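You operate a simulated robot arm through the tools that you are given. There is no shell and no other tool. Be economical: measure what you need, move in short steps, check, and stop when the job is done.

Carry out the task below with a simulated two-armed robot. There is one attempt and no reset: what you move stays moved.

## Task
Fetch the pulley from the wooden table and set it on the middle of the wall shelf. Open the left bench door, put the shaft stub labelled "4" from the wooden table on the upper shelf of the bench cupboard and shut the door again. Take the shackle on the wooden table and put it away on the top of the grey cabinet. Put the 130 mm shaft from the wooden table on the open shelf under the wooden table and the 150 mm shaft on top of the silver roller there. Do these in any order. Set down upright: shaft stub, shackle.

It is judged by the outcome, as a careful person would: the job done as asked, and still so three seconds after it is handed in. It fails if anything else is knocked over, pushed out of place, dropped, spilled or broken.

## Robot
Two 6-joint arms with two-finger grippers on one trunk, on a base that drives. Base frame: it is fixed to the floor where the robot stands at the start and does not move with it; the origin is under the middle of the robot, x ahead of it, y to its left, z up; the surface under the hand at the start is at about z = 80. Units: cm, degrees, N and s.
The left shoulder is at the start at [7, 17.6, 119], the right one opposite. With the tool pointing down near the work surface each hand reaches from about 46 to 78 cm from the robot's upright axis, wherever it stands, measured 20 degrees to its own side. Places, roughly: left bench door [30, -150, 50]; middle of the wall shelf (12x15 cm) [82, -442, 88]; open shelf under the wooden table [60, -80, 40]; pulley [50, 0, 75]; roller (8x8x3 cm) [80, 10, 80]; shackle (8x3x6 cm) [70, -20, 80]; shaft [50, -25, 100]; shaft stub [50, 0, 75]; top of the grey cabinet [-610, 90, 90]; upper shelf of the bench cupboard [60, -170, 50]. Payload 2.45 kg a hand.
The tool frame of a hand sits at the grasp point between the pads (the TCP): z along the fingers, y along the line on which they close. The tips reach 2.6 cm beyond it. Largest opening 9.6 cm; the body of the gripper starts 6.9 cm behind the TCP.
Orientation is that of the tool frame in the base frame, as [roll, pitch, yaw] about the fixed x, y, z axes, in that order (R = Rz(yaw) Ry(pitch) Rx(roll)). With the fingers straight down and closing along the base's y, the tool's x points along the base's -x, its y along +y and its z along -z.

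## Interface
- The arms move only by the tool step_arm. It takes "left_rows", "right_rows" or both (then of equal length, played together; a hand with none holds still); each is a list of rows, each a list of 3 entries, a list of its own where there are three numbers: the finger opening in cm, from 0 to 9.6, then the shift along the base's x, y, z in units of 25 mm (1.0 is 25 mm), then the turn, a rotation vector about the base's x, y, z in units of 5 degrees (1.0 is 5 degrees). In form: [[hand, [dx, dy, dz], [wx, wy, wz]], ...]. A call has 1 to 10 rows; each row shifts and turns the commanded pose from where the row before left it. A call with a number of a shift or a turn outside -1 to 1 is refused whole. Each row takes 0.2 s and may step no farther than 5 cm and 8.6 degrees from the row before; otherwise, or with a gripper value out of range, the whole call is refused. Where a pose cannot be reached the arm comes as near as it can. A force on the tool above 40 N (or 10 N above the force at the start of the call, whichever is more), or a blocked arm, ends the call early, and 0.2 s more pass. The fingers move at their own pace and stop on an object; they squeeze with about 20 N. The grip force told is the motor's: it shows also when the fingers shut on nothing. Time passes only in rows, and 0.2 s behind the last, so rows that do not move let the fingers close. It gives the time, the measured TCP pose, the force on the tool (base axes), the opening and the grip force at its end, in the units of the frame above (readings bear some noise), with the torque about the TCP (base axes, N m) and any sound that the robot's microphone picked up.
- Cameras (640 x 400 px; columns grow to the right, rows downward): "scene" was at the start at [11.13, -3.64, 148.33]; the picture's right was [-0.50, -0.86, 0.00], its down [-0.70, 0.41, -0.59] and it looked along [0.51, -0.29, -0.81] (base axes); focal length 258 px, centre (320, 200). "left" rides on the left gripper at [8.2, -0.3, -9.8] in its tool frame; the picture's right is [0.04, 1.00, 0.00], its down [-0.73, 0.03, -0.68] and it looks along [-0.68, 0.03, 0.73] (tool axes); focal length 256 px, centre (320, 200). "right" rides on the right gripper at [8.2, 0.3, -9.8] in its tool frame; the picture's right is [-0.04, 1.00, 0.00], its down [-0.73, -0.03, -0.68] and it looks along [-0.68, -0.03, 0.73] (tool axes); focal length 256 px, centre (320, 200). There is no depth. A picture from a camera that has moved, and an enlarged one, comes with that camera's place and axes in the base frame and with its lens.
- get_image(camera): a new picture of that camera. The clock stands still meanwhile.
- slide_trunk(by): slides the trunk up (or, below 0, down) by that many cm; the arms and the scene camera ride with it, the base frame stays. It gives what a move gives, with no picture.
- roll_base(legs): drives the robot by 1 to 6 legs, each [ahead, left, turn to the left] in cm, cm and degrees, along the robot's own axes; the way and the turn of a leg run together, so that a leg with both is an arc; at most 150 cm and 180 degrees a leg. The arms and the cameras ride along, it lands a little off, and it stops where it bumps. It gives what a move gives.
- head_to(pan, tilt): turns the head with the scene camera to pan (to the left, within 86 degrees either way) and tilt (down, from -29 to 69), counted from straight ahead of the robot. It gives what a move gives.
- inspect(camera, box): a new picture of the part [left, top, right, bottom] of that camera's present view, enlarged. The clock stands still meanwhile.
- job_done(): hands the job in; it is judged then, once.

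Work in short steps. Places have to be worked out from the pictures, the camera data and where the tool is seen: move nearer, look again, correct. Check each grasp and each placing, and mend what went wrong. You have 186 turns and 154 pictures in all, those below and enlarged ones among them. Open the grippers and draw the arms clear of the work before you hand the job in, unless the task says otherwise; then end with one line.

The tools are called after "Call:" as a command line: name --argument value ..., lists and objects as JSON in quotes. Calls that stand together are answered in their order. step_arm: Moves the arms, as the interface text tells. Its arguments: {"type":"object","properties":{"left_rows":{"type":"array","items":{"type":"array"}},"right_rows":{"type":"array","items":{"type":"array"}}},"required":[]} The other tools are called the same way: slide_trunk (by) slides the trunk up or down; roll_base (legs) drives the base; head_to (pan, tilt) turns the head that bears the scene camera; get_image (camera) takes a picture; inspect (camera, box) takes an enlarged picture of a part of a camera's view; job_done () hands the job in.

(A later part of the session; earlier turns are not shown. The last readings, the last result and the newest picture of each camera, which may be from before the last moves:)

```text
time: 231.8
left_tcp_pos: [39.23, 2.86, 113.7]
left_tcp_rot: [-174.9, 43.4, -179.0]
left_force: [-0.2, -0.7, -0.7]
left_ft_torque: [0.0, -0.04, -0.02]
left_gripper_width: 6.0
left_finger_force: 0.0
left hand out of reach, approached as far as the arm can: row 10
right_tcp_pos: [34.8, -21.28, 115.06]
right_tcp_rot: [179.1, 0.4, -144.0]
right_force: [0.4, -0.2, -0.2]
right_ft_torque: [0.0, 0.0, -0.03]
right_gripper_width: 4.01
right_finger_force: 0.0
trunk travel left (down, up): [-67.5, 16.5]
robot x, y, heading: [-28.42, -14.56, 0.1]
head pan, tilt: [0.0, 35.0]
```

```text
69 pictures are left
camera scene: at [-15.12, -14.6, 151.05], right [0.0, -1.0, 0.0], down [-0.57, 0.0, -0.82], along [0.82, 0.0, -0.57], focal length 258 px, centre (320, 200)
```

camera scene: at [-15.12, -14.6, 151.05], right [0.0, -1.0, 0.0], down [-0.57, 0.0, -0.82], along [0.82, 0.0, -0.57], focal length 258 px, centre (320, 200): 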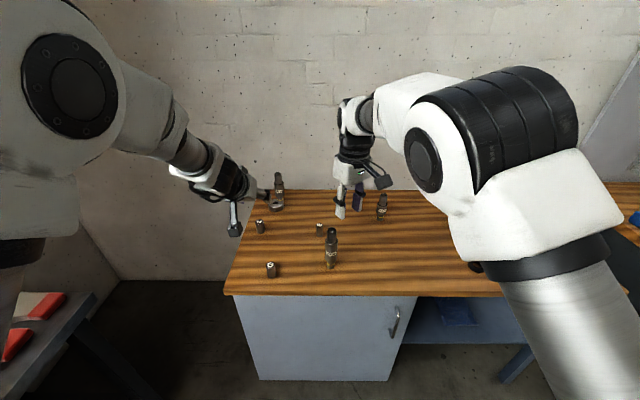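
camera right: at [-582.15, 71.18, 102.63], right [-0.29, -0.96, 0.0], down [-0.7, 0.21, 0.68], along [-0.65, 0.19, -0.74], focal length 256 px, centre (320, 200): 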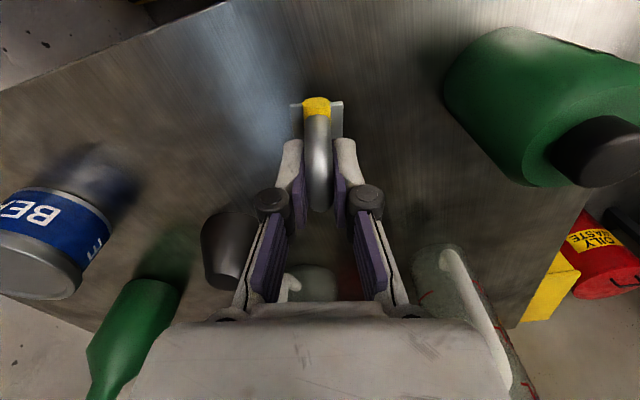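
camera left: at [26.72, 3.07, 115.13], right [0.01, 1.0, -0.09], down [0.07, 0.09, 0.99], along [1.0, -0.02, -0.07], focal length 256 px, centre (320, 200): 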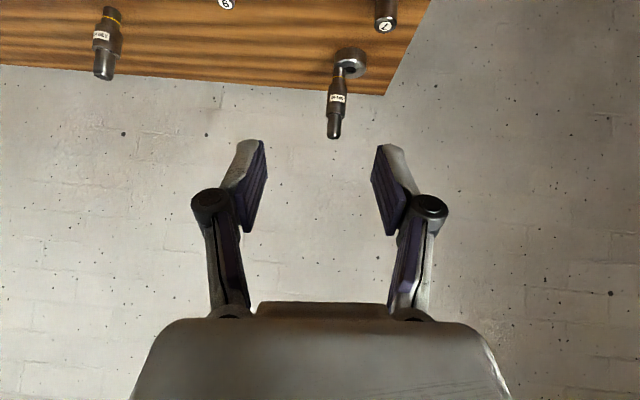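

Pitch is at 43°, which suits gripping near the table edge. I fix the 5° roll, and descend above the stub at about [42.2,2.1].

Call:
step_arm --left_rows '[[6, [0.3, -0.1, -1], [0.5, 0, 0]], [6, [0.3, -0.1, -1], [0.5, 0, 0]], [6, [0.3, -0.1, -1], [0, -0.3, 0]], [6, [0.1, 0, -1], [0, 0, 0]], [6, [0, 0, -1], [0, 0, 0]], [6, [0, 0, -1], [0, 0, 0]], [6, [0, 0, -1], [0, 0, 0]], [6, [0, 0, -1], [0, 0, 0]]]'

Call:
get_image --camera "left"

Call:
inspect --camera "scene" --box '[200, 200, 360, 320]'

```text
time: 233.6
left_tcp_pos: [44.06, 2.93, 97.86]
left_tcp_rot: [-178.4, 43.3, 176.1]
left_force: [-0.9, 0.4, -0.2]
left_ft_torque: [-0.01, 0.0, 0.01]
left_gripper_width: 6.01
left_finger_force: 0.1
left hand out of reach, approached as far as the arm can: row 4, 5, 6, 7, 8
right_tcp_pos: [34.86, -21.39, 114.92]
right_tcp_rot: [179.0, 0.4, -144.0]
right_force: [0.1, -0.3, 0.0]
right_ft_torque: [0.01, -0.01, 0.03]
right_gripper_width: 4.01
right_finger_force: 0.0
trunk travel left (down, up): [-67.5, 16.5]
robot x, y, heading: [-28.64, -14.25, 0.4]
head pan, tilt: [0.0, 35.0]
```

```text
68 pictures are left
camera left: at [31.49, 3.78, 99.37], right [0.06, 1.0, -0.05], down [0.07, 0.04, 1.0], along [1.0, -0.06, -0.07], focal length 256 px, centre (320, 200)
```

left: 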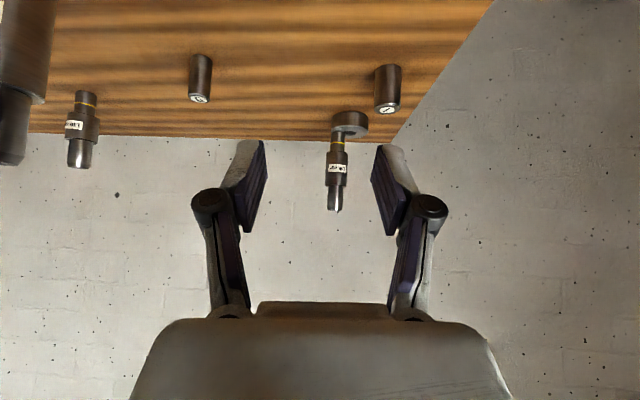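

```text
3.33 times, centred on (280, 260) of scene
camera zoom: at [-15.09, -14.66, 151.05], right [0.0, -1.0, 0.0], down [-0.57, 0.0, -0.82], along [0.82, 0.0, -0.57], focal length 859 px, centre (453, 0)
```

zoom: 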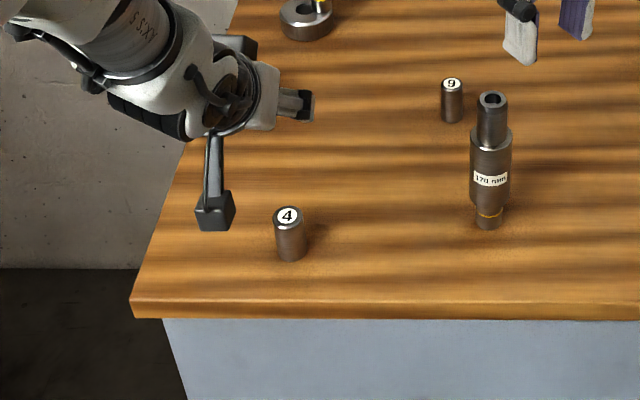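

The arm hits a limit going lower, so I lower the trunk instead: first 6 cm, then check alignment.

Call:
slide_trunk --by -6

Call:
step_arm --left_rows '[[6, [-0.5, -0.2, 0], [0.2, 0, 0.4]], [6, [-0.4, -0.2, 0], [0.2, 0, 0.4]], [6, [0, 0, 0], [0, 0, 0]]]'

Call:
get_image --camera "left"

Call:
inspect --camera "scene" --box '[200, 180, 360, 300]'

```text
time: 234.6
left_tcp_pos: [43.96, 3.09, 91.9]
left_tcp_rot: [-178.4, 43.3, 176.1]
left_force: [0.3, 0.9, -0.1]
left_ft_torque: [0.03, -0.02, 0.02]
left_gripper_width: 5.99
left_finger_force: 0.1
right_tcp_pos: [34.73, -21.44, 108.89]
right_tcp_rot: [179.0, 0.3, -144.1]
right_force: [-0.1, 0.0, 1.0]
right_ft_torque: [0.01, -0.04, 0.0]
right_gripper_width: 4.01
right_finger_force: 0.0
trunk travel left (down, up): [-61.5, 22.5]
robot x, y, heading: [-28.75, -14.75, -0.1]
head pan, tilt: [0.0, 35.0]
```

```text
time: 235.4
left_tcp_pos: [43.27, 3.25, 94.08]
left_tcp_rot: [-178.3, 42.2, 178.1]
left_force: [-0.4, -0.1, 0.2]
left_ft_torque: [0.04, -0.02, 0.01]
left_gripper_width: 5.99
left_finger_force: 0.1
left hand out of reach, approached as far as the arm can: row 1, 2
right_tcp_pos: [34.78, -21.34, 108.96]
right_tcp_rot: [179.0, 0.4, -144.1]
right_force: [-0.3, -0.1, 1.3]
right_ft_torque: [0.01, 0.04, -0.02]
right_gripper_width: 4.01
right_finger_force: 0.0
trunk travel left (down, up): [-61.5, 22.5]
robot x, y, heading: [-28.7, -14.36, 0.4]
head pan, tilt: [0.0, 35.0]
```

```text
66 pictures are left
camera left: at [30.79, 3.51, 95.79], right [0.02, 1.0, -0.05], down [0.09, 0.05, 0.99], along [1.0, -0.03, -0.09], focal length 256 px, centre (320, 200)
```

left: 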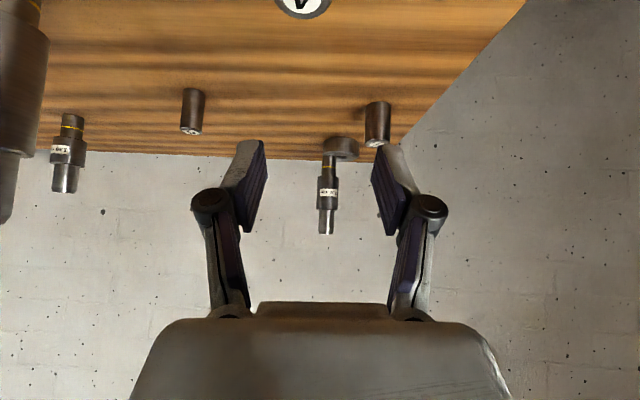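

```text
3.33 times, centred on (280, 240) of scene
camera zoom: at [-15.08, -14.59, 145.05], right [0.0, -1.0, 0.0], down [-0.57, 0.0, -0.82], along [0.82, 0.0, -0.57], focal length 859 px, centre (453, 67)
```

zoom: 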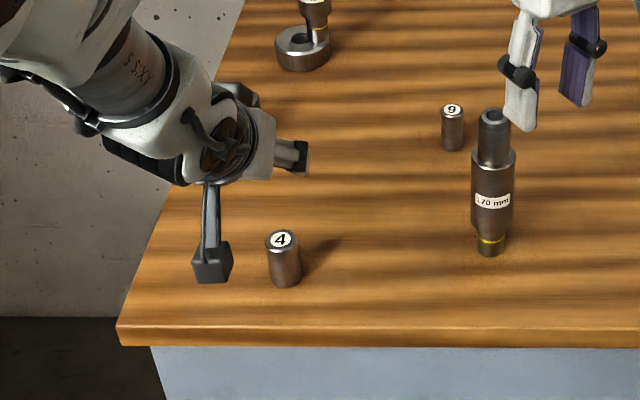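

The arm seems too folded here. I back the base off 15 cm and extend the arm instead.

Call:
roll_base --legs '[[-15, 0, 0]]'

Call:
step_arm --left_rows '[[6, [1, -0.1, 0], [0.2, -0.2, 0.2]], [6, [1, -0.1, 0], [0.2, -0.2, 0.2]], [6, [1, -0.1, 0], [0, 0, 0]], [6, [1, -0.1, 0], [0, 0, 0]], [6, [1, -0.1, 0], [0, 0, 0]]]'

Call:
get_image --camera "left"

```text
time: 236.8
left_tcp_pos: [28.56, 3.23, 93.98]
left_tcp_rot: [-178.4, 42.2, 178.1]
left_force: [0.1, 0.1, -0.7]
left_ft_torque: [-0.02, 0.03, 0.0]
left_gripper_width: 5.99
left_finger_force: 0.0
right_tcp_pos: [19.92, -21.26, 108.75]
right_tcp_rot: [179.0, 0.4, -144.1]
right_force: [0.0, 0.1, 0.3]
right_ft_torque: [0.02, -0.03, 0.03]
right_gripper_width: 4.0
right_finger_force: 0.0
trunk travel left (down, up): [-61.5, 22.5]
robot x, y, heading: [-43.53, -14.71, 0.2]
head pan, tilt: [0.0, 35.0]
```

```text
time: 238.0
left_tcp_pos: [41.1, 1.91, 94.58]
left_tcp_rot: [178.2, 44.5, 178.2]
left_force: [-0.4, -1.0, -1.2]
left_ft_torque: [0.02, 0.0, -0.01]
left_gripper_width: 6.01
left_finger_force: 0.0
left hand out of reach, approached as far as the arm can: row 1, 2
right_tcp_pos: [19.91, -21.45, 108.84]
right_tcp_rot: [179.0, 0.4, -144.1]
right_force: [0.3, -0.8, 0.3]
right_ft_torque: [0.01, -0.03, 0.01]
right_gripper_width: 4.0
right_finger_force: 0.1
trunk travel left (down, up): [-61.5, 22.5]
robot x, y, heading: [-43.58, -14.77, 0.4]
head pan, tilt: [0.0, 35.0]
```

```text
64 pictures are left
camera left: at [28.53, 1.64, 95.65], right [-0.02, 1.0, -0.01], down [0.05, 0.01, 1.0], along [1.0, 0.02, -0.05], focal length 256 px, centre (320, 200)
```

left: 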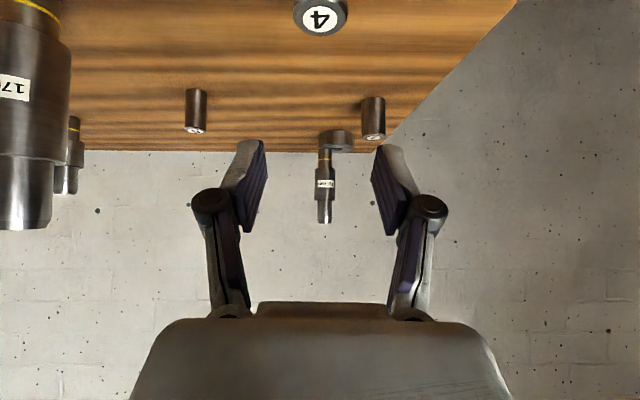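

Now it moves freely. The stub's top is at about [41.2,1.9,86], right below. I descend toward z≈84.

Call:
step_arm --left_rows '[[6, [0, 0, -1], [0, 0, 0]], [6, [0, 0, -1], [0, 0, 0]], [6, [0, 0, -1], [0, 0, 0]]]'

Call:
get_image --camera "left"

Call:
inspect --camera "scene" --box '[200, 140, 360, 260]'

```text
time: 238.8
left_tcp_pos: [41.34, 1.91, 86.89]
left_tcp_rot: [178.8, 44.2, 178.2]
left_force: [0.1, -0.1, 0.2]
left_ft_torque: [0.02, -0.02, 0.01]
left_gripper_width: 6.02
left_finger_force: 0.0
right_tcp_pos: [19.91, -21.36, 108.9]
right_tcp_rot: [179.0, 0.4, -144.1]
right_force: [1.2, 0.4, -0.6]
right_ft_torque: [0.02, 0.03, 0.0]
right_gripper_width: 3.96
right_finger_force: 0.0
trunk travel left (down, up): [-61.5, 22.5]
robot x, y, heading: [-43.5, -14.71, 0.4]
head pan, tilt: [0.0, 35.0]
```

```text
63 pictures are left
camera left: at [28.76, 1.71, 88.27], right [-0.01, 1.0, -0.01], down [0.05, 0.01, 1.0], along [1.0, 0.01, -0.05], focal length 256 px, centre (320, 200)
```

left: 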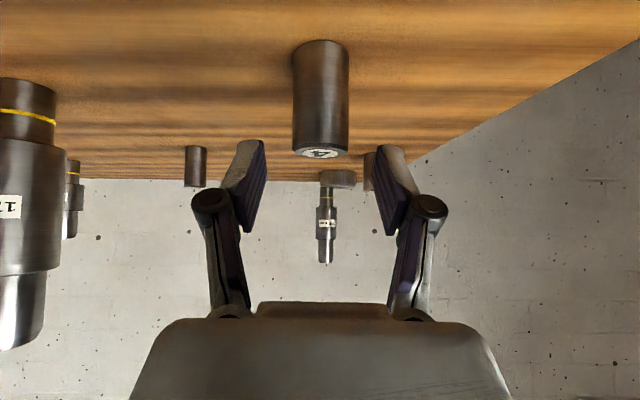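

```text
3.33 times, centred on (280, 200) of scene
camera zoom: at [-29.88, -14.63, 145.05], right [0.01, -1.0, 0.0], down [-0.57, 0.0, -0.82], along [0.82, 0.0, -0.57], focal length 859 px, centre (453, 200)
```

zoom: 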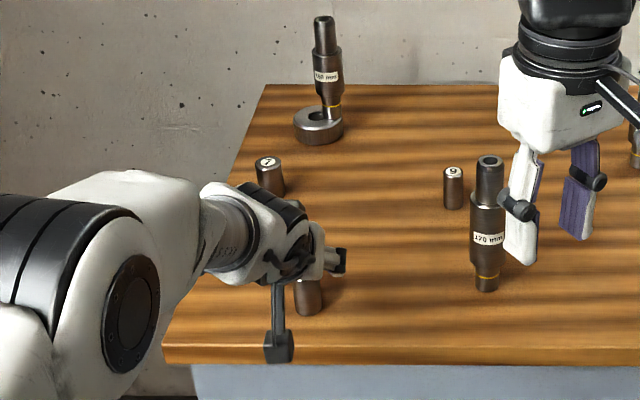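

The stub is centred between the fingers at x≈41.6. I lower 3.2 cm and close.

Call:
step_arm --left_rows '[[6, [0.05, 0, -0.7], [0, 0, 0]], [6, [0.05, 0, -0.6], [0, 0, 0]], [1.5, [0, 0, 0], [0, 0, 0]], [1.5, [0, 0, 0], [0, 0, 0]], [1.5, [0, 0, 0], [0, 0, 0]]]'

Call:
step_arm --left_rows '[[1.5, [0, 0, 0.2], [0, 0, 0]], [1.5, [0, 0, 0.4], [0, 0, 0]], [1.5, [0, 0, 0.8], [0, 0, 0]], [1.5, [0, 0, 1], [0, 0, 0]]]'

Call:
get_image --camera "left"

```text
time: 240.0
left_tcp_pos: [41.46, 2.01, 83.65]
left_tcp_rot: [178.8, 44.1, 178.2]
left_force: [-1.0, 0.5, 0.1]
left_ft_torque: [-0.04, -0.01, 0.02]
left_gripper_width: 2.91
left_finger_force: 19.2
right_tcp_pos: [20.01, -21.37, 108.9]
right_tcp_rot: [179.0, 0.5, -144.1]
right_force: [0.5, 0.8, 0.1]
right_ft_torque: [0.01, -0.03, -0.01]
right_gripper_width: 4.0
right_finger_force: 0.0
trunk travel left (down, up): [-61.5, 22.5]
robot x, y, heading: [-43.58, -14.66, 0.2]
head pan, tilt: [0.0, 35.0]
```

```text
time: 241.0
left_tcp_pos: [41.44, 2.02, 89.82]
left_tcp_rot: [178.8, 44.1, 178.2]
left_force: [-1.0, -0.6, -2.4]
left_ft_torque: [0.01, 0.03, 0.0]
left_gripper_width: 2.92
left_finger_force: 19.5
right_tcp_pos: [19.75, -21.33, 109.0]
right_tcp_rot: [179.0, 0.3, -144.1]
right_force: [0.2, 0.3, -0.2]
right_ft_torque: [-0.06, 0.02, -0.04]
right_gripper_width: 4.0
right_finger_force: 0.0
trunk travel left (down, up): [-61.5, 22.5]
robot x, y, heading: [-43.59, -15.0, 0.3]
head pan, tilt: [0.0, 35.0]
```

```text
61 pictures are left
camera left: at [28.87, 1.89, 91.15], right [-0.01, 1.0, -0.01], down [0.05, 0.01, 1.0], along [1.0, 0.01, -0.05], focal length 256 px, centre (320, 200)
```

left: 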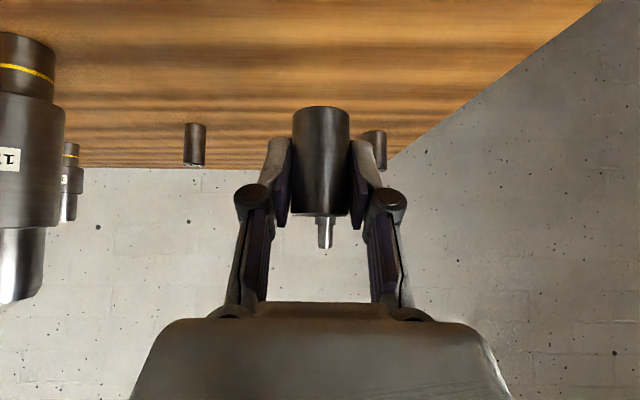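

Stub 4 is held upright (bottom 3.65 below the TCP). I raise the left hand well clear and untwist the right wrist for the 130 shaft.

Call:
step_arm --left_rows '[[1.5, [0, 0, 1], [0, 0, 0]], [1.5, [0, 0, 1], [0, 0, 0]], [1.5, [0, 0, 1], [0, 0, 0]], [1.5, [0, 0, 1], [0, 0, 0]], [1.5, [0, 0, 1], [0, 0, 0]], [1.5, [0, 0, 1], [0, 0, 0]], [1.5, [0, 0, 1], [0, 0, 0]], [1.5, [0, 0, 0], [0, 0, 0]]]' --right_rows '[[6, [0.5, -0.4, 0], [0, 0, -0.9]], [6, [0.5, -0.4, 0], [0, 0, -0.9]], [6, [0.5, -0.4, 0], [0, 0, -0.9]], [6, [0.5, -0.4, 0], [0, 0, -0.9]], [6, [0.5, -0.4, 0], [0, 0, -0.9]], [6, [0.5, -0.4, 0], [0, 0, -0.9]], [6, [0.5, -0.4, 0], [0, 0, -0.9]], [6, [0.5, 0, 0], [0, 0, -0.9]]]'

Call:
step_arm --right_rows '[[6, [1, -0.3, 0.4], [0, -1, 0]], [6, [1, -0.3, 0.4], [0, -1, 0]], [6, [1, 0, 0], [0, -1, 0]], [6, [1, 0, 0], [0, -1, 0]], [6, [0.6, 0, 0], [0, -1, 0]], [6, [0.6, 0, 0], [0, -1, 0]], [6, [0.6, 0, 0], [0, -1, 0]], [6, [0.5, 0, 0], [0, -1, 0]], [6, [0.5, 0, 0], [0, -1, 0]]]'

Call:
get_image --camera "scene"

```text
time: 242.8
left_tcp_pos: [37.8, 0.51, 102.29]
left_tcp_rot: [177.1, 45.1, 178.1]
left_force: [0.1, -0.5, -3.1]
left_ft_torque: [0.02, 0.04, 0.01]
left_gripper_width: 2.91
left_finger_force: 19.7
left hand out of reach, approached as far as the arm can: row 2, 3, 4, 5, 6, 7
right_tcp_pos: [30.01, -28.32, 108.57]
right_tcp_rot: [179.0, 0.2, 179.8]
right_force: [1.0, -0.5, -0.5]
right_ft_torque: [0.01, 0.04, 0.01]
right_gripper_width: 6.01
right_finger_force: 0.1
trunk travel left (down, up): [-61.5, 22.5]
robot x, y, heading: [-43.9, -14.61, 0.3]
head pan, tilt: [0.0, 35.0]
```

```text
time: 244.8
left_tcp_pos: [37.65, 0.54, 102.48]
left_tcp_rot: [177.1, 45.2, 178.2]
left_force: [0.1, -0.2, -2.9]
left_ft_torque: [-0.02, 0.04, 0.0]
left_gripper_width: 2.92
left_finger_force: 20.0
right_tcp_pos: [45.65, -30.56, 110.52]
right_tcp_rot: [179.0, 45.4, 180.0]
right_force: [-0.4, -0.2, -0.1]
right_ft_torque: [-0.03, 0.0, 0.0]
right_gripper_width: 6.01
right_finger_force: 0.1
right hand out of reach, approached as far as the arm can: row 1, 2, 3, 4, 6, 7, 8, 9
trunk travel left (down, up): [-61.5, 22.5]
robot x, y, heading: [-43.44, -14.81, 0.2]
head pan, tilt: [0.0, 35.0]
```

```text
60 pictures are left
camera scene: at [-29.83, -14.66, 145.04], right [0.01, -1.0, 0.0], down [-0.57, 0.0, -0.82], along [0.82, 0.0, -0.57], focal length 258 px, centre (320, 200)
```

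scene: 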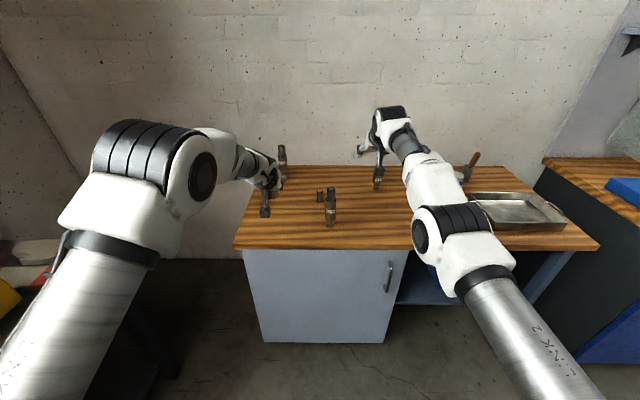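

Tilted hands move best low and far out. I drive so the 130 shaft is about 85 cm ahead of the base, on the right hand's side.

Call:
roll_base --legs '[[0, -9, 0], [30, 0, 0]]'

Call:
get_image --camera "right"

Call:
get_image --camera "scene"

```text
time: 247.5
left_tcp_pos: [68.04, -8.37, 102.59]
left_tcp_rot: [177.0, 45.3, 178.2]
left_force: [1.3, -0.3, -2.2]
left_ft_torque: [0.01, 0.01, 0.03]
left_gripper_width: 2.92
left_finger_force: 20.1
right_tcp_pos: [75.87, -39.24, 110.55]
right_tcp_rot: [179.0, 45.3, 179.9]
right_force: [-0.3, 0.0, 0.2]
right_ft_torque: [0.0, -0.02, 0.02]
right_gripper_width: 6.0
right_finger_force: 0.0
trunk travel left (down, up): [-61.5, 22.5]
robot x, y, heading: [-12.99, -23.35, 0.3]
head pan, tilt: [0.0, 35.0]
```

```text
59 pictures are left
camera right: at [63.11, -39.09, 111.79], right [0.02, 1.0, 0.04], down [0.03, -0.04, 1.0], along [1.0, -0.02, -0.03], focal length 256 px, centre (320, 200)
```

right: 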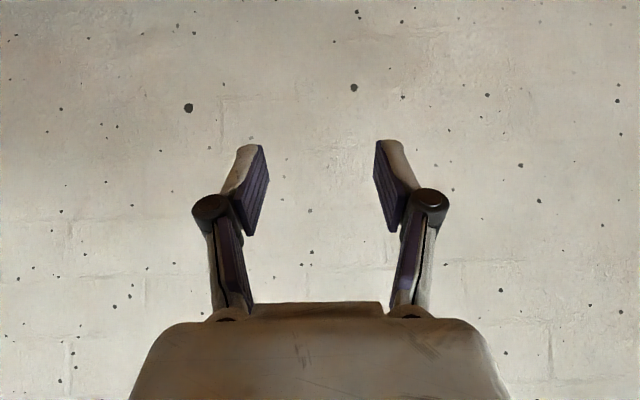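

```text
58 pictures are left
camera scene: at [0.53, -23.39, 145.05], right [0.01, -1.0, 0.0], down [-0.57, 0.0, -0.82], along [0.82, 0.0, -0.57], focal length 258 px, centre (320, 200)
```

scene: 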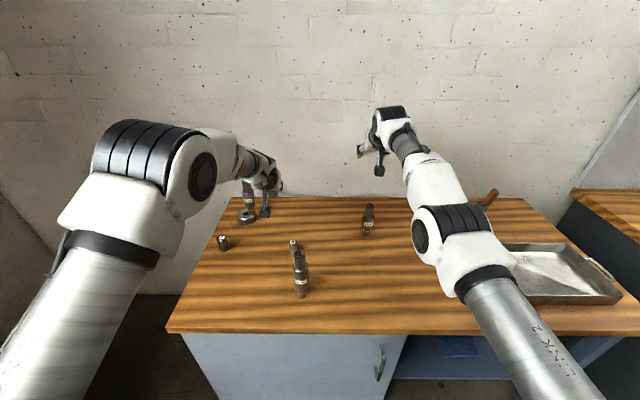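

The 130 shaft is near [71.8,-40.2]. I move the right hand back 4 cm and down to z≈96 and look.

Call:
step_arm --right_rows '[[6, [-0.4, -0.2, -1], [0.2, 0, 0]], [6, [-0.4, -0.2, -1], [0, 0, 0]], [6, [-0.4, 0, -1], [0, 0, 0]], [6, [-0.4, 0, -1], [0, 0, 0]], [6, [0, 0, -1], [0, 0, 0]]]'

Call:
get_image --camera "right"

```text
time: 248.7
left_tcp_pos: [68.12, -8.22, 102.44]
left_tcp_rot: [177.0, 45.2, 178.0]
left_force: [0.2, 1.8, -3.0]
left_ft_torque: [0.0, 0.01, 0.0]
left_gripper_width: 2.87
left_finger_force: 19.7
right_tcp_pos: [77.07, -39.55, 98.31]
right_tcp_rot: [177.5, 45.2, 178.9]
right_force: [-0.7, 0.2, -0.2]
right_ft_torque: [-0.01, -0.02, -0.03]
right_gripper_width: 6.03
right_finger_force: 0.1
right hand out of reach, approached as far as the arm can: row 1, 2, 3, 4
trunk travel left (down, up): [-61.5, 22.5]
robot x, y, heading: [-13.08, -23.4, 0.3]
head pan, tilt: [0.0, 35.0]
```

```text
57 pictures are left
camera right: at [64.31, -39.41, 99.55], right [0.02, 1.0, 0.06], down [0.04, -0.06, 1.0], along [1.0, -0.02, -0.04], focal length 256 px, centre (320, 200)
```

right: 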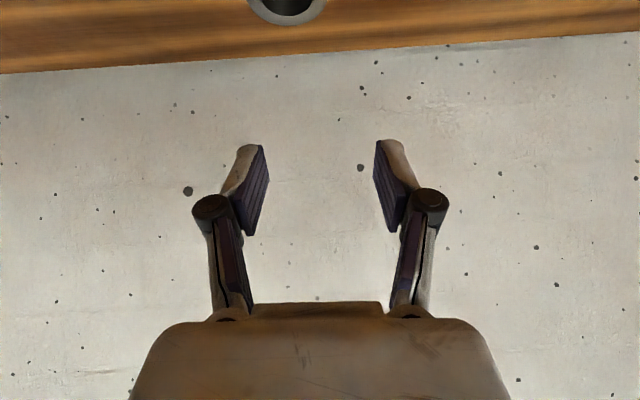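

The shaft top is at [72.1,-40.3], 5 cm nearer than the hand can fold. I back the base 5 cm, level the roll, and descend.

Call:
roll_base --legs '[[-5, 0, 0]]'

Call:
step_arm --right_rows '[[6, [0, -0.2, -0.5], [-0.6, 0, 0.2]], [6, [0, -0.1, -0.5], [0, 0, 0]], [6, [0, 0, 0], [0, 0, 0]]]'

Call:
get_image --camera "right"

```text
time: 249.7
left_tcp_pos: [63.18, -8.43, 102.34]
left_tcp_rot: [176.9, 45.2, 178.1]
left_force: [0.3, -0.4, -3.1]
left_ft_torque: [-0.01, -0.01, -0.02]
left_gripper_width: 2.92
left_finger_force: 19.7
right_tcp_pos: [72.05, -39.6, 98.29]
right_tcp_rot: [177.4, 45.2, 178.8]
right_force: [0.1, 0.1, -0.3]
right_ft_torque: [0.01, 0.01, -0.02]
right_gripper_width: 6.0
right_finger_force: 0.1
trunk travel left (down, up): [-61.5, 22.5]
robot x, y, heading: [-18.07, -23.46, 0.2]
head pan, tilt: [0.0, 35.0]
```

```text
time: 250.5
left_tcp_pos: [62.95, -8.51, 102.58]
left_tcp_rot: [177.0, 45.3, 178.1]
left_force: [-0.5, 0.4, -3.0]
left_ft_torque: [0.02, -0.01, 0.03]
left_gripper_width: 2.88
left_finger_force: 19.5
right_tcp_pos: [71.92, -40.44, 95.86]
right_tcp_rot: [-178.2, 45.3, -177.2]
right_force: [0.8, 0.5, -0.4]
right_ft_torque: [-0.02, 0.01, 0.0]
right_gripper_width: 6.02
right_finger_force: 0.0
trunk travel left (down, up): [-61.5, 22.5]
robot x, y, heading: [-18.3, -23.64, 0.4]
head pan, tilt: [0.0, 35.0]
```

```text
56 pictures are left
camera right: at [59.1, -40.43, 97.12], right [0.0, 1.0, 0.01], down [0.03, -0.01, 1.0], along [1.0, 0.0, -0.03], focal length 256 px, centre (320, 200)
```

right: 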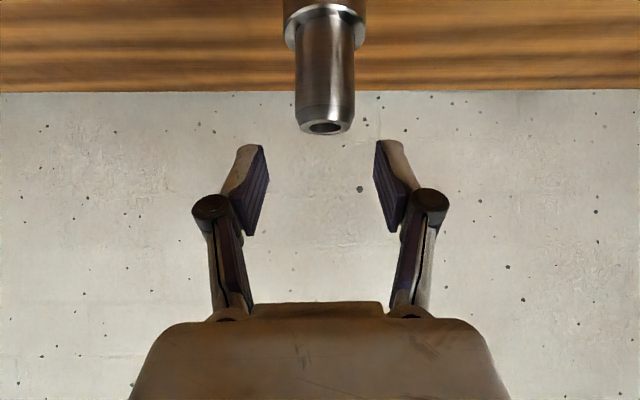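

Aligned. I lower to z≈86.4 and close.

Call:
step_arm --right_rows '[[6.5, [0, 0.08, -1], [0, 0, 0]], [6.5, [0, 0, -1], [0, 0, 0]], [6.5, [0, 0, -1], [0, 0, 0]], [6.5, [0, 0, -0.75], [0, 0, 0]], [1.5, [0, 0, 0], [0, 0, 0]], [1.5, [0, 0, 0], [0, 0, 0]], [1.5, [0, 0, 0], [0, 0, 0]]]'

Call:
step_arm --right_rows '[[1.5, [0, 0, 0.2], [0, 0, 0]], [1.5, [0, 0, 0.4], [0, 0, 0]], [1.5, [0, 0, 0.8], [0, 0, 0]], [1.5, [0, 0, 0], [0, 0, 0]]]'

Call:
get_image --camera "right"

```text
time: 252.1
left_tcp_pos: [62.97, -8.29, 102.57]
left_tcp_rot: [177.1, 45.3, 178.2]
left_force: [0.0, -1.2, -2.3]
left_ft_torque: [-0.01, 0.05, 0.02]
left_gripper_width: 2.91
left_finger_force: 20.6
right_tcp_pos: [71.2, -40.29, 86.63]
right_tcp_rot: [-178.2, 45.2, -177.1]
right_force: [-0.7, 2.8, 0.4]
right_ft_torque: [0.23, 0.05, 0.05]
right_gripper_width: 4.17
right_finger_force: 19.4
right hand out of reach, approached as far as the arm can: row 3
trunk travel left (down, up): [-61.5, 22.5]
robot x, y, heading: [-18.44, -23.47, 0.0]
head pan, tilt: [0.0, 35.0]
```

```text
time: 253.1
left_tcp_pos: [63.06, -8.51, 102.33]
left_tcp_rot: [177.0, 45.0, 178.1]
left_force: [0.5, -0.4, -3.2]
left_ft_torque: [-0.01, 0.04, 0.0]
left_gripper_width: 2.9
left_finger_force: 20.0
right_tcp_pos: [71.57, -40.32, 89.97]
right_tcp_rot: [-178.2, 45.1, -177.2]
right_force: [1.2, 0.1, -6.4]
right_ft_torque: [0.01, 0.04, -0.02]
right_gripper_width: 4.16
right_finger_force: 20.0
trunk travel left (down, up): [-61.5, 22.5]
robot x, y, heading: [-18.34, -23.47, 0.2]
head pan, tilt: [0.0, 35.0]
```

```text
55 pictures are left
camera right: at [58.76, -40.28, 91.17], right [0.0, 1.0, 0.01], down [0.04, -0.01, 1.0], along [1.0, 0.0, -0.04], focal length 256 px, centre (320, 200)
```

right: 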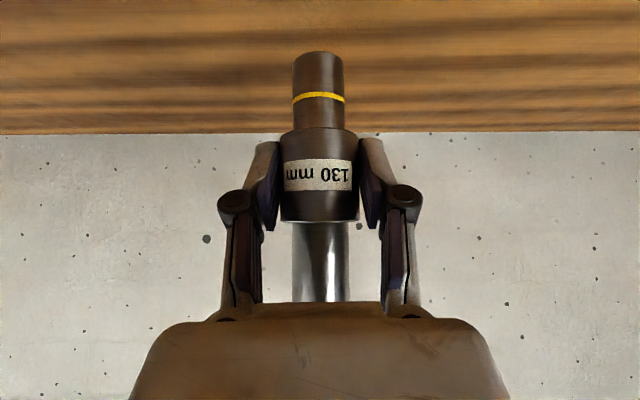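

The 130 shaft is held (6.4 N, bottom 6.6 cm below the TCP). I raise the trunk a bit and back away from the table, then look under it.

Call:
slide_trunk --by 5

Call:
roll_base --legs '[[-52, 0, 0], [0, -32, 0]]'

Call:
head_to --pan -8 --tilt 40

Call:
get_image --camera "scene"

```text
time: 254.0
left_tcp_pos: [63.29, -8.5, 107.35]
left_tcp_rot: [177.0, 45.2, 178.1]
left_force: [-0.6, 0.0, -2.5]
left_ft_torque: [0.02, 0.03, -0.02]
left_gripper_width: 2.92
left_finger_force: 19.6
right_tcp_pos: [71.63, -40.28, 94.92]
right_tcp_rot: [-178.2, 45.1, -177.1]
right_force: [-1.0, -0.4, -7.1]
right_ft_torque: [0.0, 0.06, 0.01]
right_gripper_width: 4.18
right_finger_force: 20.1
trunk travel left (down, up): [-66.5, 17.5]
robot x, y, heading: [-18.26, -23.5, 0.4]
head pan, tilt: [0.0, 35.0]
```

```text
time: 258.7
left_tcp_pos: [11.79, -40.55, 107.31]
left_tcp_rot: [177.0, 45.1, 178.4]
left_force: [0.8, -0.3, -3.4]
left_ft_torque: [0.01, -0.02, -0.03]
left_gripper_width: 2.92
left_finger_force: 20.1
right_tcp_pos: [20.32, -72.16, 95.06]
right_tcp_rot: [-178.1, 45.1, -177.0]
right_force: [0.4, 0.7, -7.0]
right_ft_torque: [0.0, 0.07, -0.02]
right_gripper_width: 4.15
right_finger_force: 19.9
trunk travel left (down, up): [-66.5, 17.5]
robot x, y, heading: [-69.6, -55.72, 0.8]
head pan, tilt: [0.0, 35.0]
```

```text
time: 259.4
left_tcp_pos: [11.75, -40.45, 107.35]
left_tcp_rot: [177.0, 45.2, 178.3]
left_force: [-0.4, 0.4, -3.2]
left_ft_torque: [-0.01, 0.0, -0.01]
left_gripper_width: 2.94
left_finger_force: 20.0
right_tcp_pos: [20.25, -72.14, 94.96]
right_tcp_rot: [-178.4, 45.0, -177.0]
right_force: [0.6, -0.1, -6.5]
right_ft_torque: [0.02, 0.05, -0.04]
right_gripper_width: 4.2
right_finger_force: 19.8
trunk travel left (down, up): [-66.5, 17.5]
robot x, y, heading: [-69.59, -55.66, 0.5]
head pan, tilt: [-8.0, 40.0]
```

```text
54 pictures are left
camera scene: at [-56.07, -56.98, 149.27], right [-0.13, -0.99, 0.0], down [-0.64, 0.08, -0.77], along [0.76, -0.1, -0.64], focal length 258 px, centre (320, 200)
```

scene: 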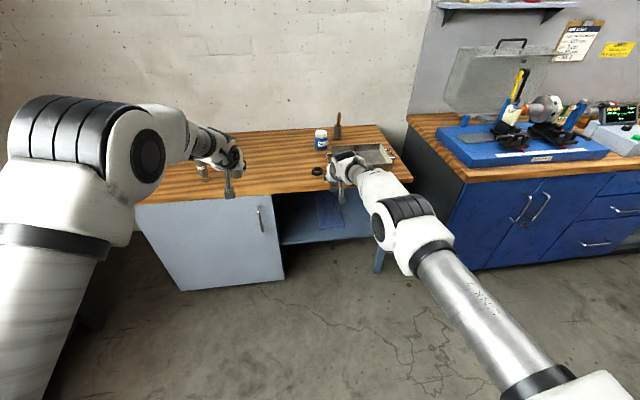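

I lower the trunk 45 cm so both hands and the camera come to the height of the open shelf.

Call:
slide_trunk --by -45

Call:
head_to --pan -15 --tilt 25

Call:
get_image --camera "scene"

Call:
get_image --camera "right"

```text
refused: -45 is not a number from -40 to 40
```

```text
time: 260.2
left_tcp_pos: [11.7, -40.41, 107.41]
left_tcp_rot: [177.0, 45.2, 178.3]
left_force: [0.3, -0.6, -3.0]
left_ft_torque: [-0.01, -0.01, -0.02]
left_gripper_width: 2.88
left_finger_force: 19.8
right_tcp_pos: [20.31, -72.13, 94.95]
right_tcp_rot: [-178.2, 45.1, -176.9]
right_force: [-0.4, 0.4, -7.2]
right_ft_torque: [-0.02, 0.08, -0.04]
right_gripper_width: 4.19
right_finger_force: 20.2
trunk travel left (down, up): [-66.5, 17.5]
robot x, y, heading: [-69.95, -55.66, 0.7]
head pan, tilt: [-15.0, 25.0]
```

```text
53 pictures are left
camera scene: at [-55.57, -58.1, 151.6], right [-0.25, -0.97, 0.0], down [-0.41, 0.11, -0.91], along [0.88, -0.23, -0.42], focal length 258 px, centre (320, 200)
```

scene: 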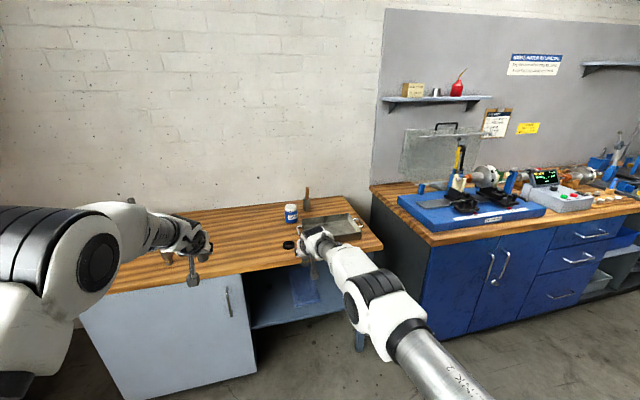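

```text
52 pictures are left
camera right: at [7.47, -72.28, 96.22], right [0.0, 1.0, 0.01], down [0.04, -0.01, 1.0], along [1.0, 0.0, -0.04], focal length 256 px, centre (320, 200)
```

right: 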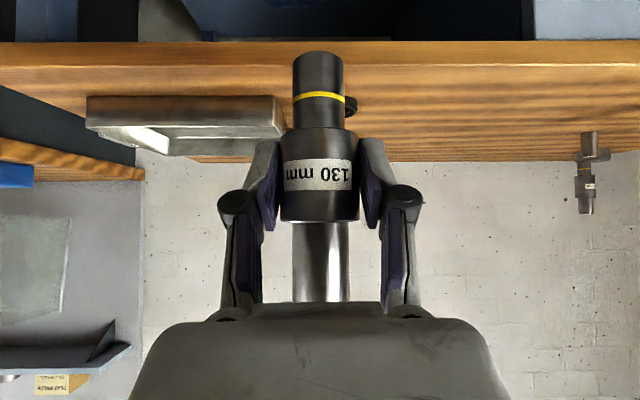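

The slide is limited to 40 cm, so I lower by 38 and view the shelf from the right hand's camera.

Call:
slide_trunk --by -38

Call:
get_image --camera "right"

Call:
get_image --camera "scene"

```text
time: 263.9
left_tcp_pos: [11.57, -40.47, 69.42]
left_tcp_rot: [177.0, 45.1, 178.3]
left_force: [-0.2, 0.0, -2.4]
left_ft_torque: [-0.01, 0.04, 0.03]
left_gripper_width: 2.92
left_finger_force: 20.0
right_tcp_pos: [20.29, -72.26, 57.06]
right_tcp_rot: [-178.2, 45.0, -176.9]
right_force: [-0.4, 0.2, -6.7]
right_ft_torque: [0.0, 0.09, 0.01]
right_gripper_width: 4.16
right_finger_force: 20.2
trunk travel left (down, up): [-28.5, 55.5]
robot x, y, heading: [-69.77, -55.86, 0.4]
head pan, tilt: [-15.0, 25.0]
```

```text
51 pictures are left
camera right: at [7.39, -72.28, 58.23], right [0.0, 1.0, 0.01], down [0.04, -0.01, 1.0], along [1.0, 0.0, -0.04], focal length 256 px, centre (320, 200)
```

right: 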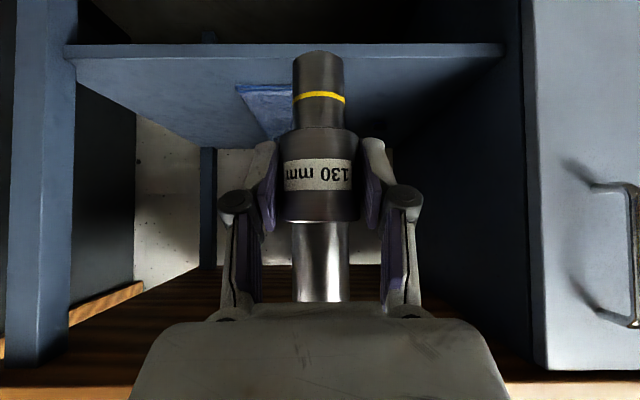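

```text
50 pictures are left
camera scene: at [-55.66, -58.11, 113.61], right [-0.25, -0.97, 0.0], down [-0.41, 0.11, -0.91], along [0.88, -0.23, -0.42], focal length 258 px, centre (320, 200)
```

scene: 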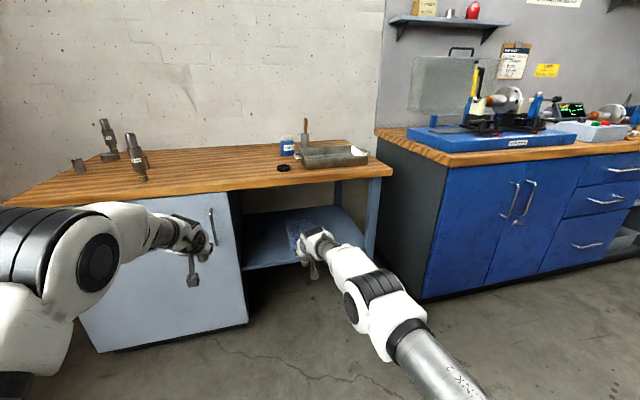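

The shelf top is at z≈40, spanning y −99..−52; a flat blue thing lies at y −85..−70, leaving y≈−63 free. To keep the left hand out of the cabinet front I turn 32° left, so the right hand leads, and shift sideways.

Call:
roll_base --legs '[[0, 0, 32.5], [-23, -35.6, 0]]'

Call:
slide_trunk --by -8

Call:
get_image --camera "right"

Call:
get_image --camera "scene"

```text
time: 268.0
left_tcp_pos: [-9.16, -42.07, 69.35]
left_tcp_rot: [177.0, 45.2, -149.2]
left_force: [-0.4, 0.0, -2.6]
left_ft_torque: [0.02, 0.03, 0.01]
left_gripper_width: 2.94
left_finger_force: 19.9
right_tcp_pos: [15.2, -64.19, 57.05]
right_tcp_rot: [-178.2, 45.1, -144.3]
right_force: [0.5, 0.2, -7.0]
right_ft_torque: [-0.05, 0.05, 0.02]
right_gripper_width: 4.2
right_finger_force: 19.7
trunk travel left (down, up): [-28.5, 55.5]
robot x, y, heading: [-68.92, -98.88, 32.9]
head pan, tilt: [-15.0, 25.0]
```

```text
time: 269.2
left_tcp_pos: [-9.11, -41.88, 61.44]
left_tcp_rot: [177.1, 45.2, -149.0]
left_force: [0.6, -0.2, -3.3]
left_ft_torque: [0.02, 0.01, 0.0]
left_gripper_width: 2.91
left_finger_force: 19.7
right_tcp_pos: [15.2, -64.19, 48.98]
right_tcp_rot: [-178.3, 45.0, -144.3]
right_force: [-0.8, 0.5, -6.8]
right_ft_torque: [-0.02, 0.07, 0.02]
right_gripper_width: 4.16
right_finger_force: 20.3
trunk travel left (down, up): [-20.5, 63.5]
robot x, y, heading: [-69.25, -98.78, 33.2]
head pan, tilt: [-15.0, 25.0]
```

```text
49 pictures are left
camera right: at [4.35, -71.07, 50.26], right [-0.54, 0.84, 0.01], down [0.03, 0.01, 1.0], along [0.84, 0.54, -0.04], focal length 256 px, centre (320, 200)
```

right: 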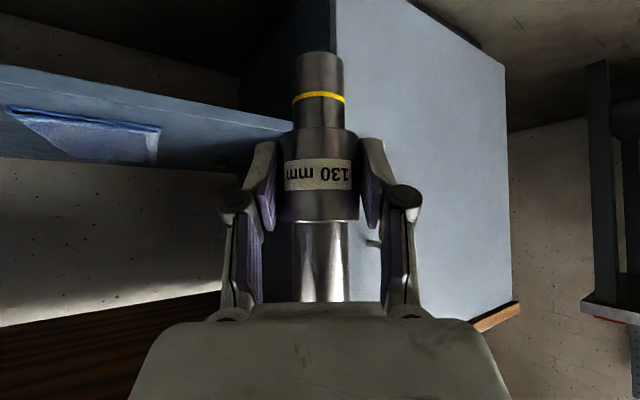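

```text
48 pictures are left
camera scene: at [-56.39, -93.09, 105.62], right [0.31, -0.95, 0.0], down [-0.4, -0.13, -0.91], along [0.86, 0.28, -0.42], focal length 258 px, centre (320, 200)
```

scene: 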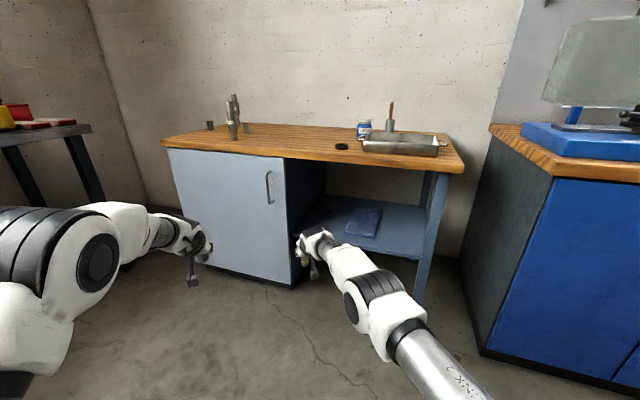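

The spot at [47,-61.5] is free. I raise the trunk 1.5 cm for margin and drive in half way, then check.

Call:
slide_trunk --by 1.5

Call:
roll_base --legs '[[16, -8.5, 0]]'

Call:
get_image --camera "right"

Call:
inspect --camera "scene" --box '[230, 100, 470, 300]'

```text
time: 269.8
left_tcp_pos: [-9.16, -42.03, 62.83]
left_tcp_rot: [177.0, 45.2, -149.1]
left_force: [0.5, -0.4, -3.9]
left_ft_torque: [-0.03, 0.01, 0.04]
left_gripper_width: 2.89
left_finger_force: 19.6
right_tcp_pos: [15.05, -64.1, 50.49]
right_tcp_rot: [-178.2, 44.9, -144.3]
right_force: [0.3, 0.4, -7.9]
right_ft_torque: [-0.03, 0.06, 0.02]
right_gripper_width: 4.17
right_finger_force: 20.1
trunk travel left (down, up): [-22.0, 62.0]
robot x, y, heading: [-69.24, -98.85, 33.1]
head pan, tilt: [-15.0, 25.0]
```

```text
time: 271.4
left_tcp_pos: [9.08, -40.16, 62.81]
left_tcp_rot: [177.0, 45.1, -149.1]
left_force: [0.1, 0.2, -4.3]
left_ft_torque: [0.0, 0.04, -0.03]
left_gripper_width: 2.92
left_finger_force: 20.4
right_tcp_pos: [33.19, -62.4, 50.33]
right_tcp_rot: [-178.2, 44.9, -144.2]
right_force: [-0.1, -0.2, -6.8]
right_ft_torque: [-0.03, 0.04, 0.0]
right_gripper_width: 4.16
right_finger_force: 19.8
trunk travel left (down, up): [-22.0, 62.0]
robot x, y, heading: [-51.26, -97.08, 33.0]
head pan, tilt: [-15.0, 25.0]
```

```text
47 pictures are left
camera right: at [22.5, -69.33, 51.62], right [-0.54, 0.84, 0.01], down [0.04, 0.01, 1.0], along [0.84, 0.54, -0.04], focal length 256 px, centre (320, 200)
```

right: 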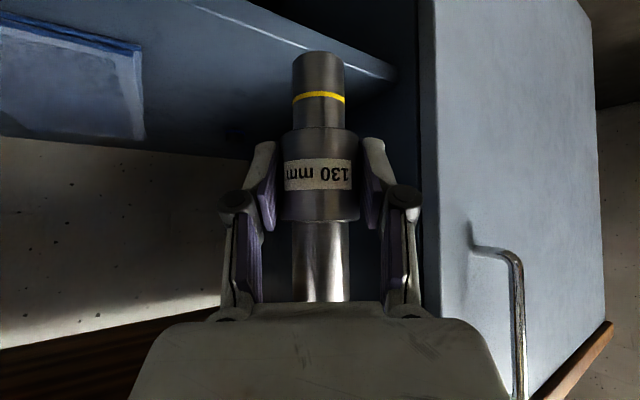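

```text
2.00 times, centred on (350, 200) of scene
camera zoom: at [-38.15, -91.31, 107.09], right [0.31, -0.95, 0.0], down [-0.4, -0.13, -0.91], along [0.86, 0.28, -0.42], focal length 515 px, centre (260, 200)
```

zoom: 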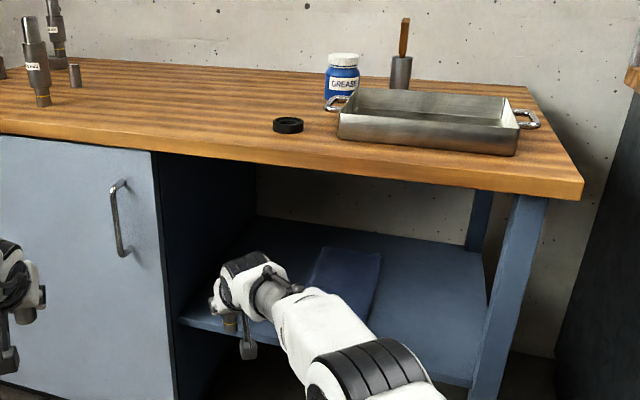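

Still clear. I drive in the rest, to x≈45.5.

Call:
roll_base --legs '[[10.8, -6, 0]]'

Call:
get_image --camera "right"

Call:
inspect --camera "scene" --box '[200, 100, 440, 300]'

```text
time: 272.6
left_tcp_pos: [21.28, -39.41, 62.77]
left_tcp_rot: [177.0, 45.1, -149.0]
left_force: [-0.2, 0.6, -2.9]
left_ft_torque: [0.02, 0.01, -0.01]
left_gripper_width: 2.92
left_finger_force: 20.1
right_tcp_pos: [45.68, -61.64, 50.29]
right_tcp_rot: [-178.2, 45.0, -144.3]
right_force: [1.0, -0.4, -7.6]
right_ft_torque: [-0.04, 0.02, 0.01]
right_gripper_width: 4.17
right_finger_force: 19.8
trunk travel left (down, up): [-22.0, 62.0]
robot x, y, heading: [-38.72, -96.32, 32.8]
head pan, tilt: [-15.0, 25.0]
```

```text
45 pictures are left
camera right: at [34.87, -68.47, 51.57], right [-0.54, 0.84, 0.01], down [0.04, 0.02, 1.0], along [0.84, 0.54, -0.04], focal length 256 px, centre (320, 200)
```

right: 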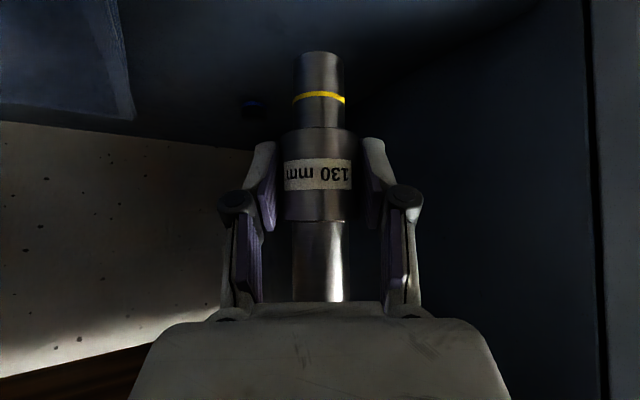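

```text
2.00 times, centred on (320, 200) of scene
camera zoom: at [-25.76, -90.48, 107.08], right [0.31, -0.95, 0.0], down [-0.4, -0.13, -0.91], along [0.86, 0.28, -0.43], focal length 515 px, centre (320, 200)
```

zoom: 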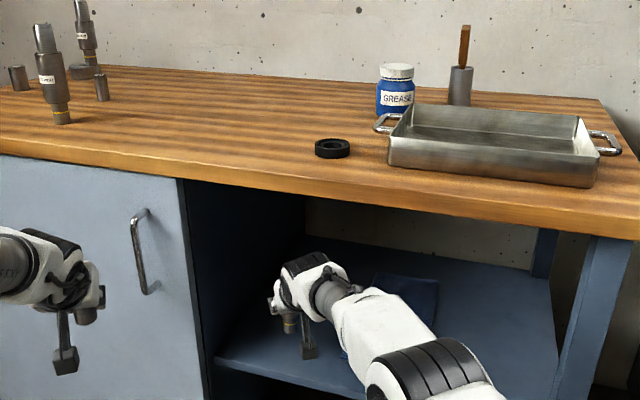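

The shaft is inside over the shelf; a small blue thing sits farther back, clear of it. I lower with the trunk in steps.

Call:
slide_trunk --by -2.8

Call:
slide_trunk --by -0.4

```text
time: 273.4
left_tcp_pos: [21.22, -39.49, 60.13]
left_tcp_rot: [177.0, 45.2, -149.0]
left_force: [0.4, -1.0, -2.2]
left_ft_torque: [-0.02, 0.03, -0.01]
left_gripper_width: 2.91
left_finger_force: 20.4
right_tcp_pos: [45.63, -61.52, 47.7]
right_tcp_rot: [-178.2, 45.1, -144.4]
right_force: [-0.4, 0.1, -7.0]
right_ft_torque: [-0.07, 0.05, 0.01]
right_gripper_width: 4.18
right_finger_force: 20.5
trunk travel left (down, up): [-19.2, 64.8]
robot x, y, heading: [-39.0, -96.22, 33.1]
head pan, tilt: [-15.0, 25.0]
```

```text
time: 273.9
left_tcp_pos: [21.34, -39.36, 59.56]
left_tcp_rot: [177.0, 45.2, -149.0]
left_force: [-0.6, -0.6, -2.9]
left_ft_torque: [-0.02, 0.0, 0.01]
left_gripper_width: 2.91
left_finger_force: 19.8
right_tcp_pos: [45.57, -61.65, 47.17]
right_tcp_rot: [-178.2, 45.0, -144.3]
right_force: [-0.8, 0.1, -7.2]
right_ft_torque: [0.0, 0.02, -0.01]
right_gripper_width: 4.14
right_finger_force: 20.6
trunk travel left (down, up): [-18.8, 65.2]
robot x, y, heading: [-38.66, -95.86, 33.0]
head pan, tilt: [-15.0, 25.0]
```

No contact yet; I continue with small arm steps under the force guard.

Call:
step_arm --right_rows '[[1.5, [0, 0, -0.12], [0, 0, 0]], [1.5, [0, 0, -0.12], [0, 0, 0]], [1.5, [0, 0, 0], [0, 0, 0]]]'

```text
time: 274.7
left_tcp_pos: [21.35, -39.52, 59.61]
left_tcp_rot: [177.0, 45.2, -148.9]
left_force: [-0.1, -0.4, -2.2]
left_ft_torque: [-0.04, 0.05, 0.01]
left_gripper_width: 2.91
left_finger_force: 20.0
right_tcp_pos: [45.45, -61.56, 46.52]
right_tcp_rot: [-178.2, 45.0, -144.3]
right_force: [-0.5, 1.3, -6.7]
right_ft_torque: [-0.03, 0.08, 0.01]
right_gripper_width: 4.19
right_finger_force: 20.1
trunk travel left (down, up): [-18.8, 65.2]
robot x, y, heading: [-38.47, -95.99, 33.0]
head pan, tilt: [-15.0, 25.0]
```

Call:
step_arm --right_rows '[[1.5, [0, 0, -0.12], [0, 0, 0]], [1.5, [0, 0, -0.12], [0, 0, 0]], [1.5, [0, 0, -0.12], [0, 0, 0]], [1.5, [0, 0, 0], [0, 0, 0]]]'

Call:
inspect --camera "scene" --box '[260, 200, 380, 280]'

```text
time: 275.7
left_tcp_pos: [21.32, -39.31, 59.72]
left_tcp_rot: [177.0, 45.2, -149.0]
left_force: [0.1, 0.4, -2.5]
left_ft_torque: [-0.06, 0.01, 0.0]
left_gripper_width: 2.91
left_finger_force: 20.0
right_tcp_pos: [45.55, -61.59, 45.76]
right_tcp_rot: [-178.2, 44.9, -144.3]
right_force: [0.4, -0.3, -7.1]
right_ft_torque: [-0.03, 0.04, -0.02]
right_gripper_width: 4.17
right_finger_force: 19.9
trunk travel left (down, up): [-18.8, 65.2]
robot x, y, heading: [-38.57, -96.07, 33.0]
head pan, tilt: [-15.0, 25.0]
```

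```text
5.00 times, centred on (320, 240) of scene
camera zoom: at [-25.85, -90.51, 103.9], right [0.31, -0.95, 0.0], down [-0.4, -0.13, -0.91], along [0.86, 0.28, -0.42], focal length 1288 px, centre (320, 0)
```

zoom: 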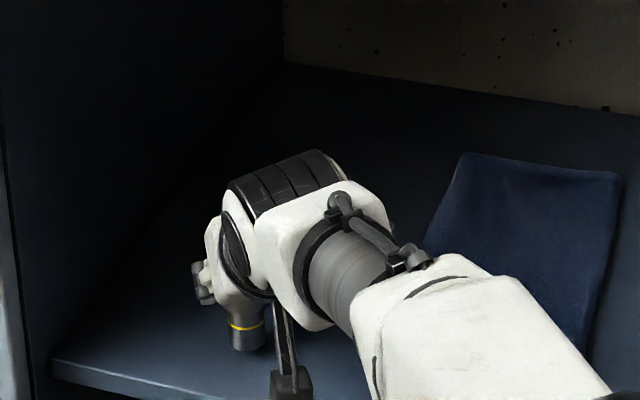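

Nearly there; continuing down.

Call:
step_arm --right_rows '[[1.5, [0, 0, -0.12], [0, 0, 0]], [1.5, [0, 0, -0.12], [0, 0, 0]], [1.5, [0, 0, -0.12], [0, 0, 0]], [1.5, [0, 0, -0.12], [0, 0, 0]], [1.5, [0, 0, 0], [0, 0, 0]]]'

```text
time: 276.9
left_tcp_pos: [21.21, -39.43, 59.74]
left_tcp_rot: [177.0, 45.1, -149.1]
left_force: [-1.2, -0.3, -3.7]
left_ft_torque: [-0.01, 0.0, -0.01]
left_gripper_width: 2.91
left_finger_force: 19.4
right_tcp_pos: [45.46, -61.85, 44.62]
right_tcp_rot: [-178.2, 45.2, -144.3]
right_force: [1.0, 0.5, -1.7]
right_ft_torque: [0.14, 0.01, -0.02]
right_gripper_width: 4.17
right_finger_force: 19.6
trunk travel left (down, up): [-18.8, 65.2]
robot x, y, heading: [-38.79, -96.24, 33.2]
head pan, tilt: [-15.0, 25.0]
```

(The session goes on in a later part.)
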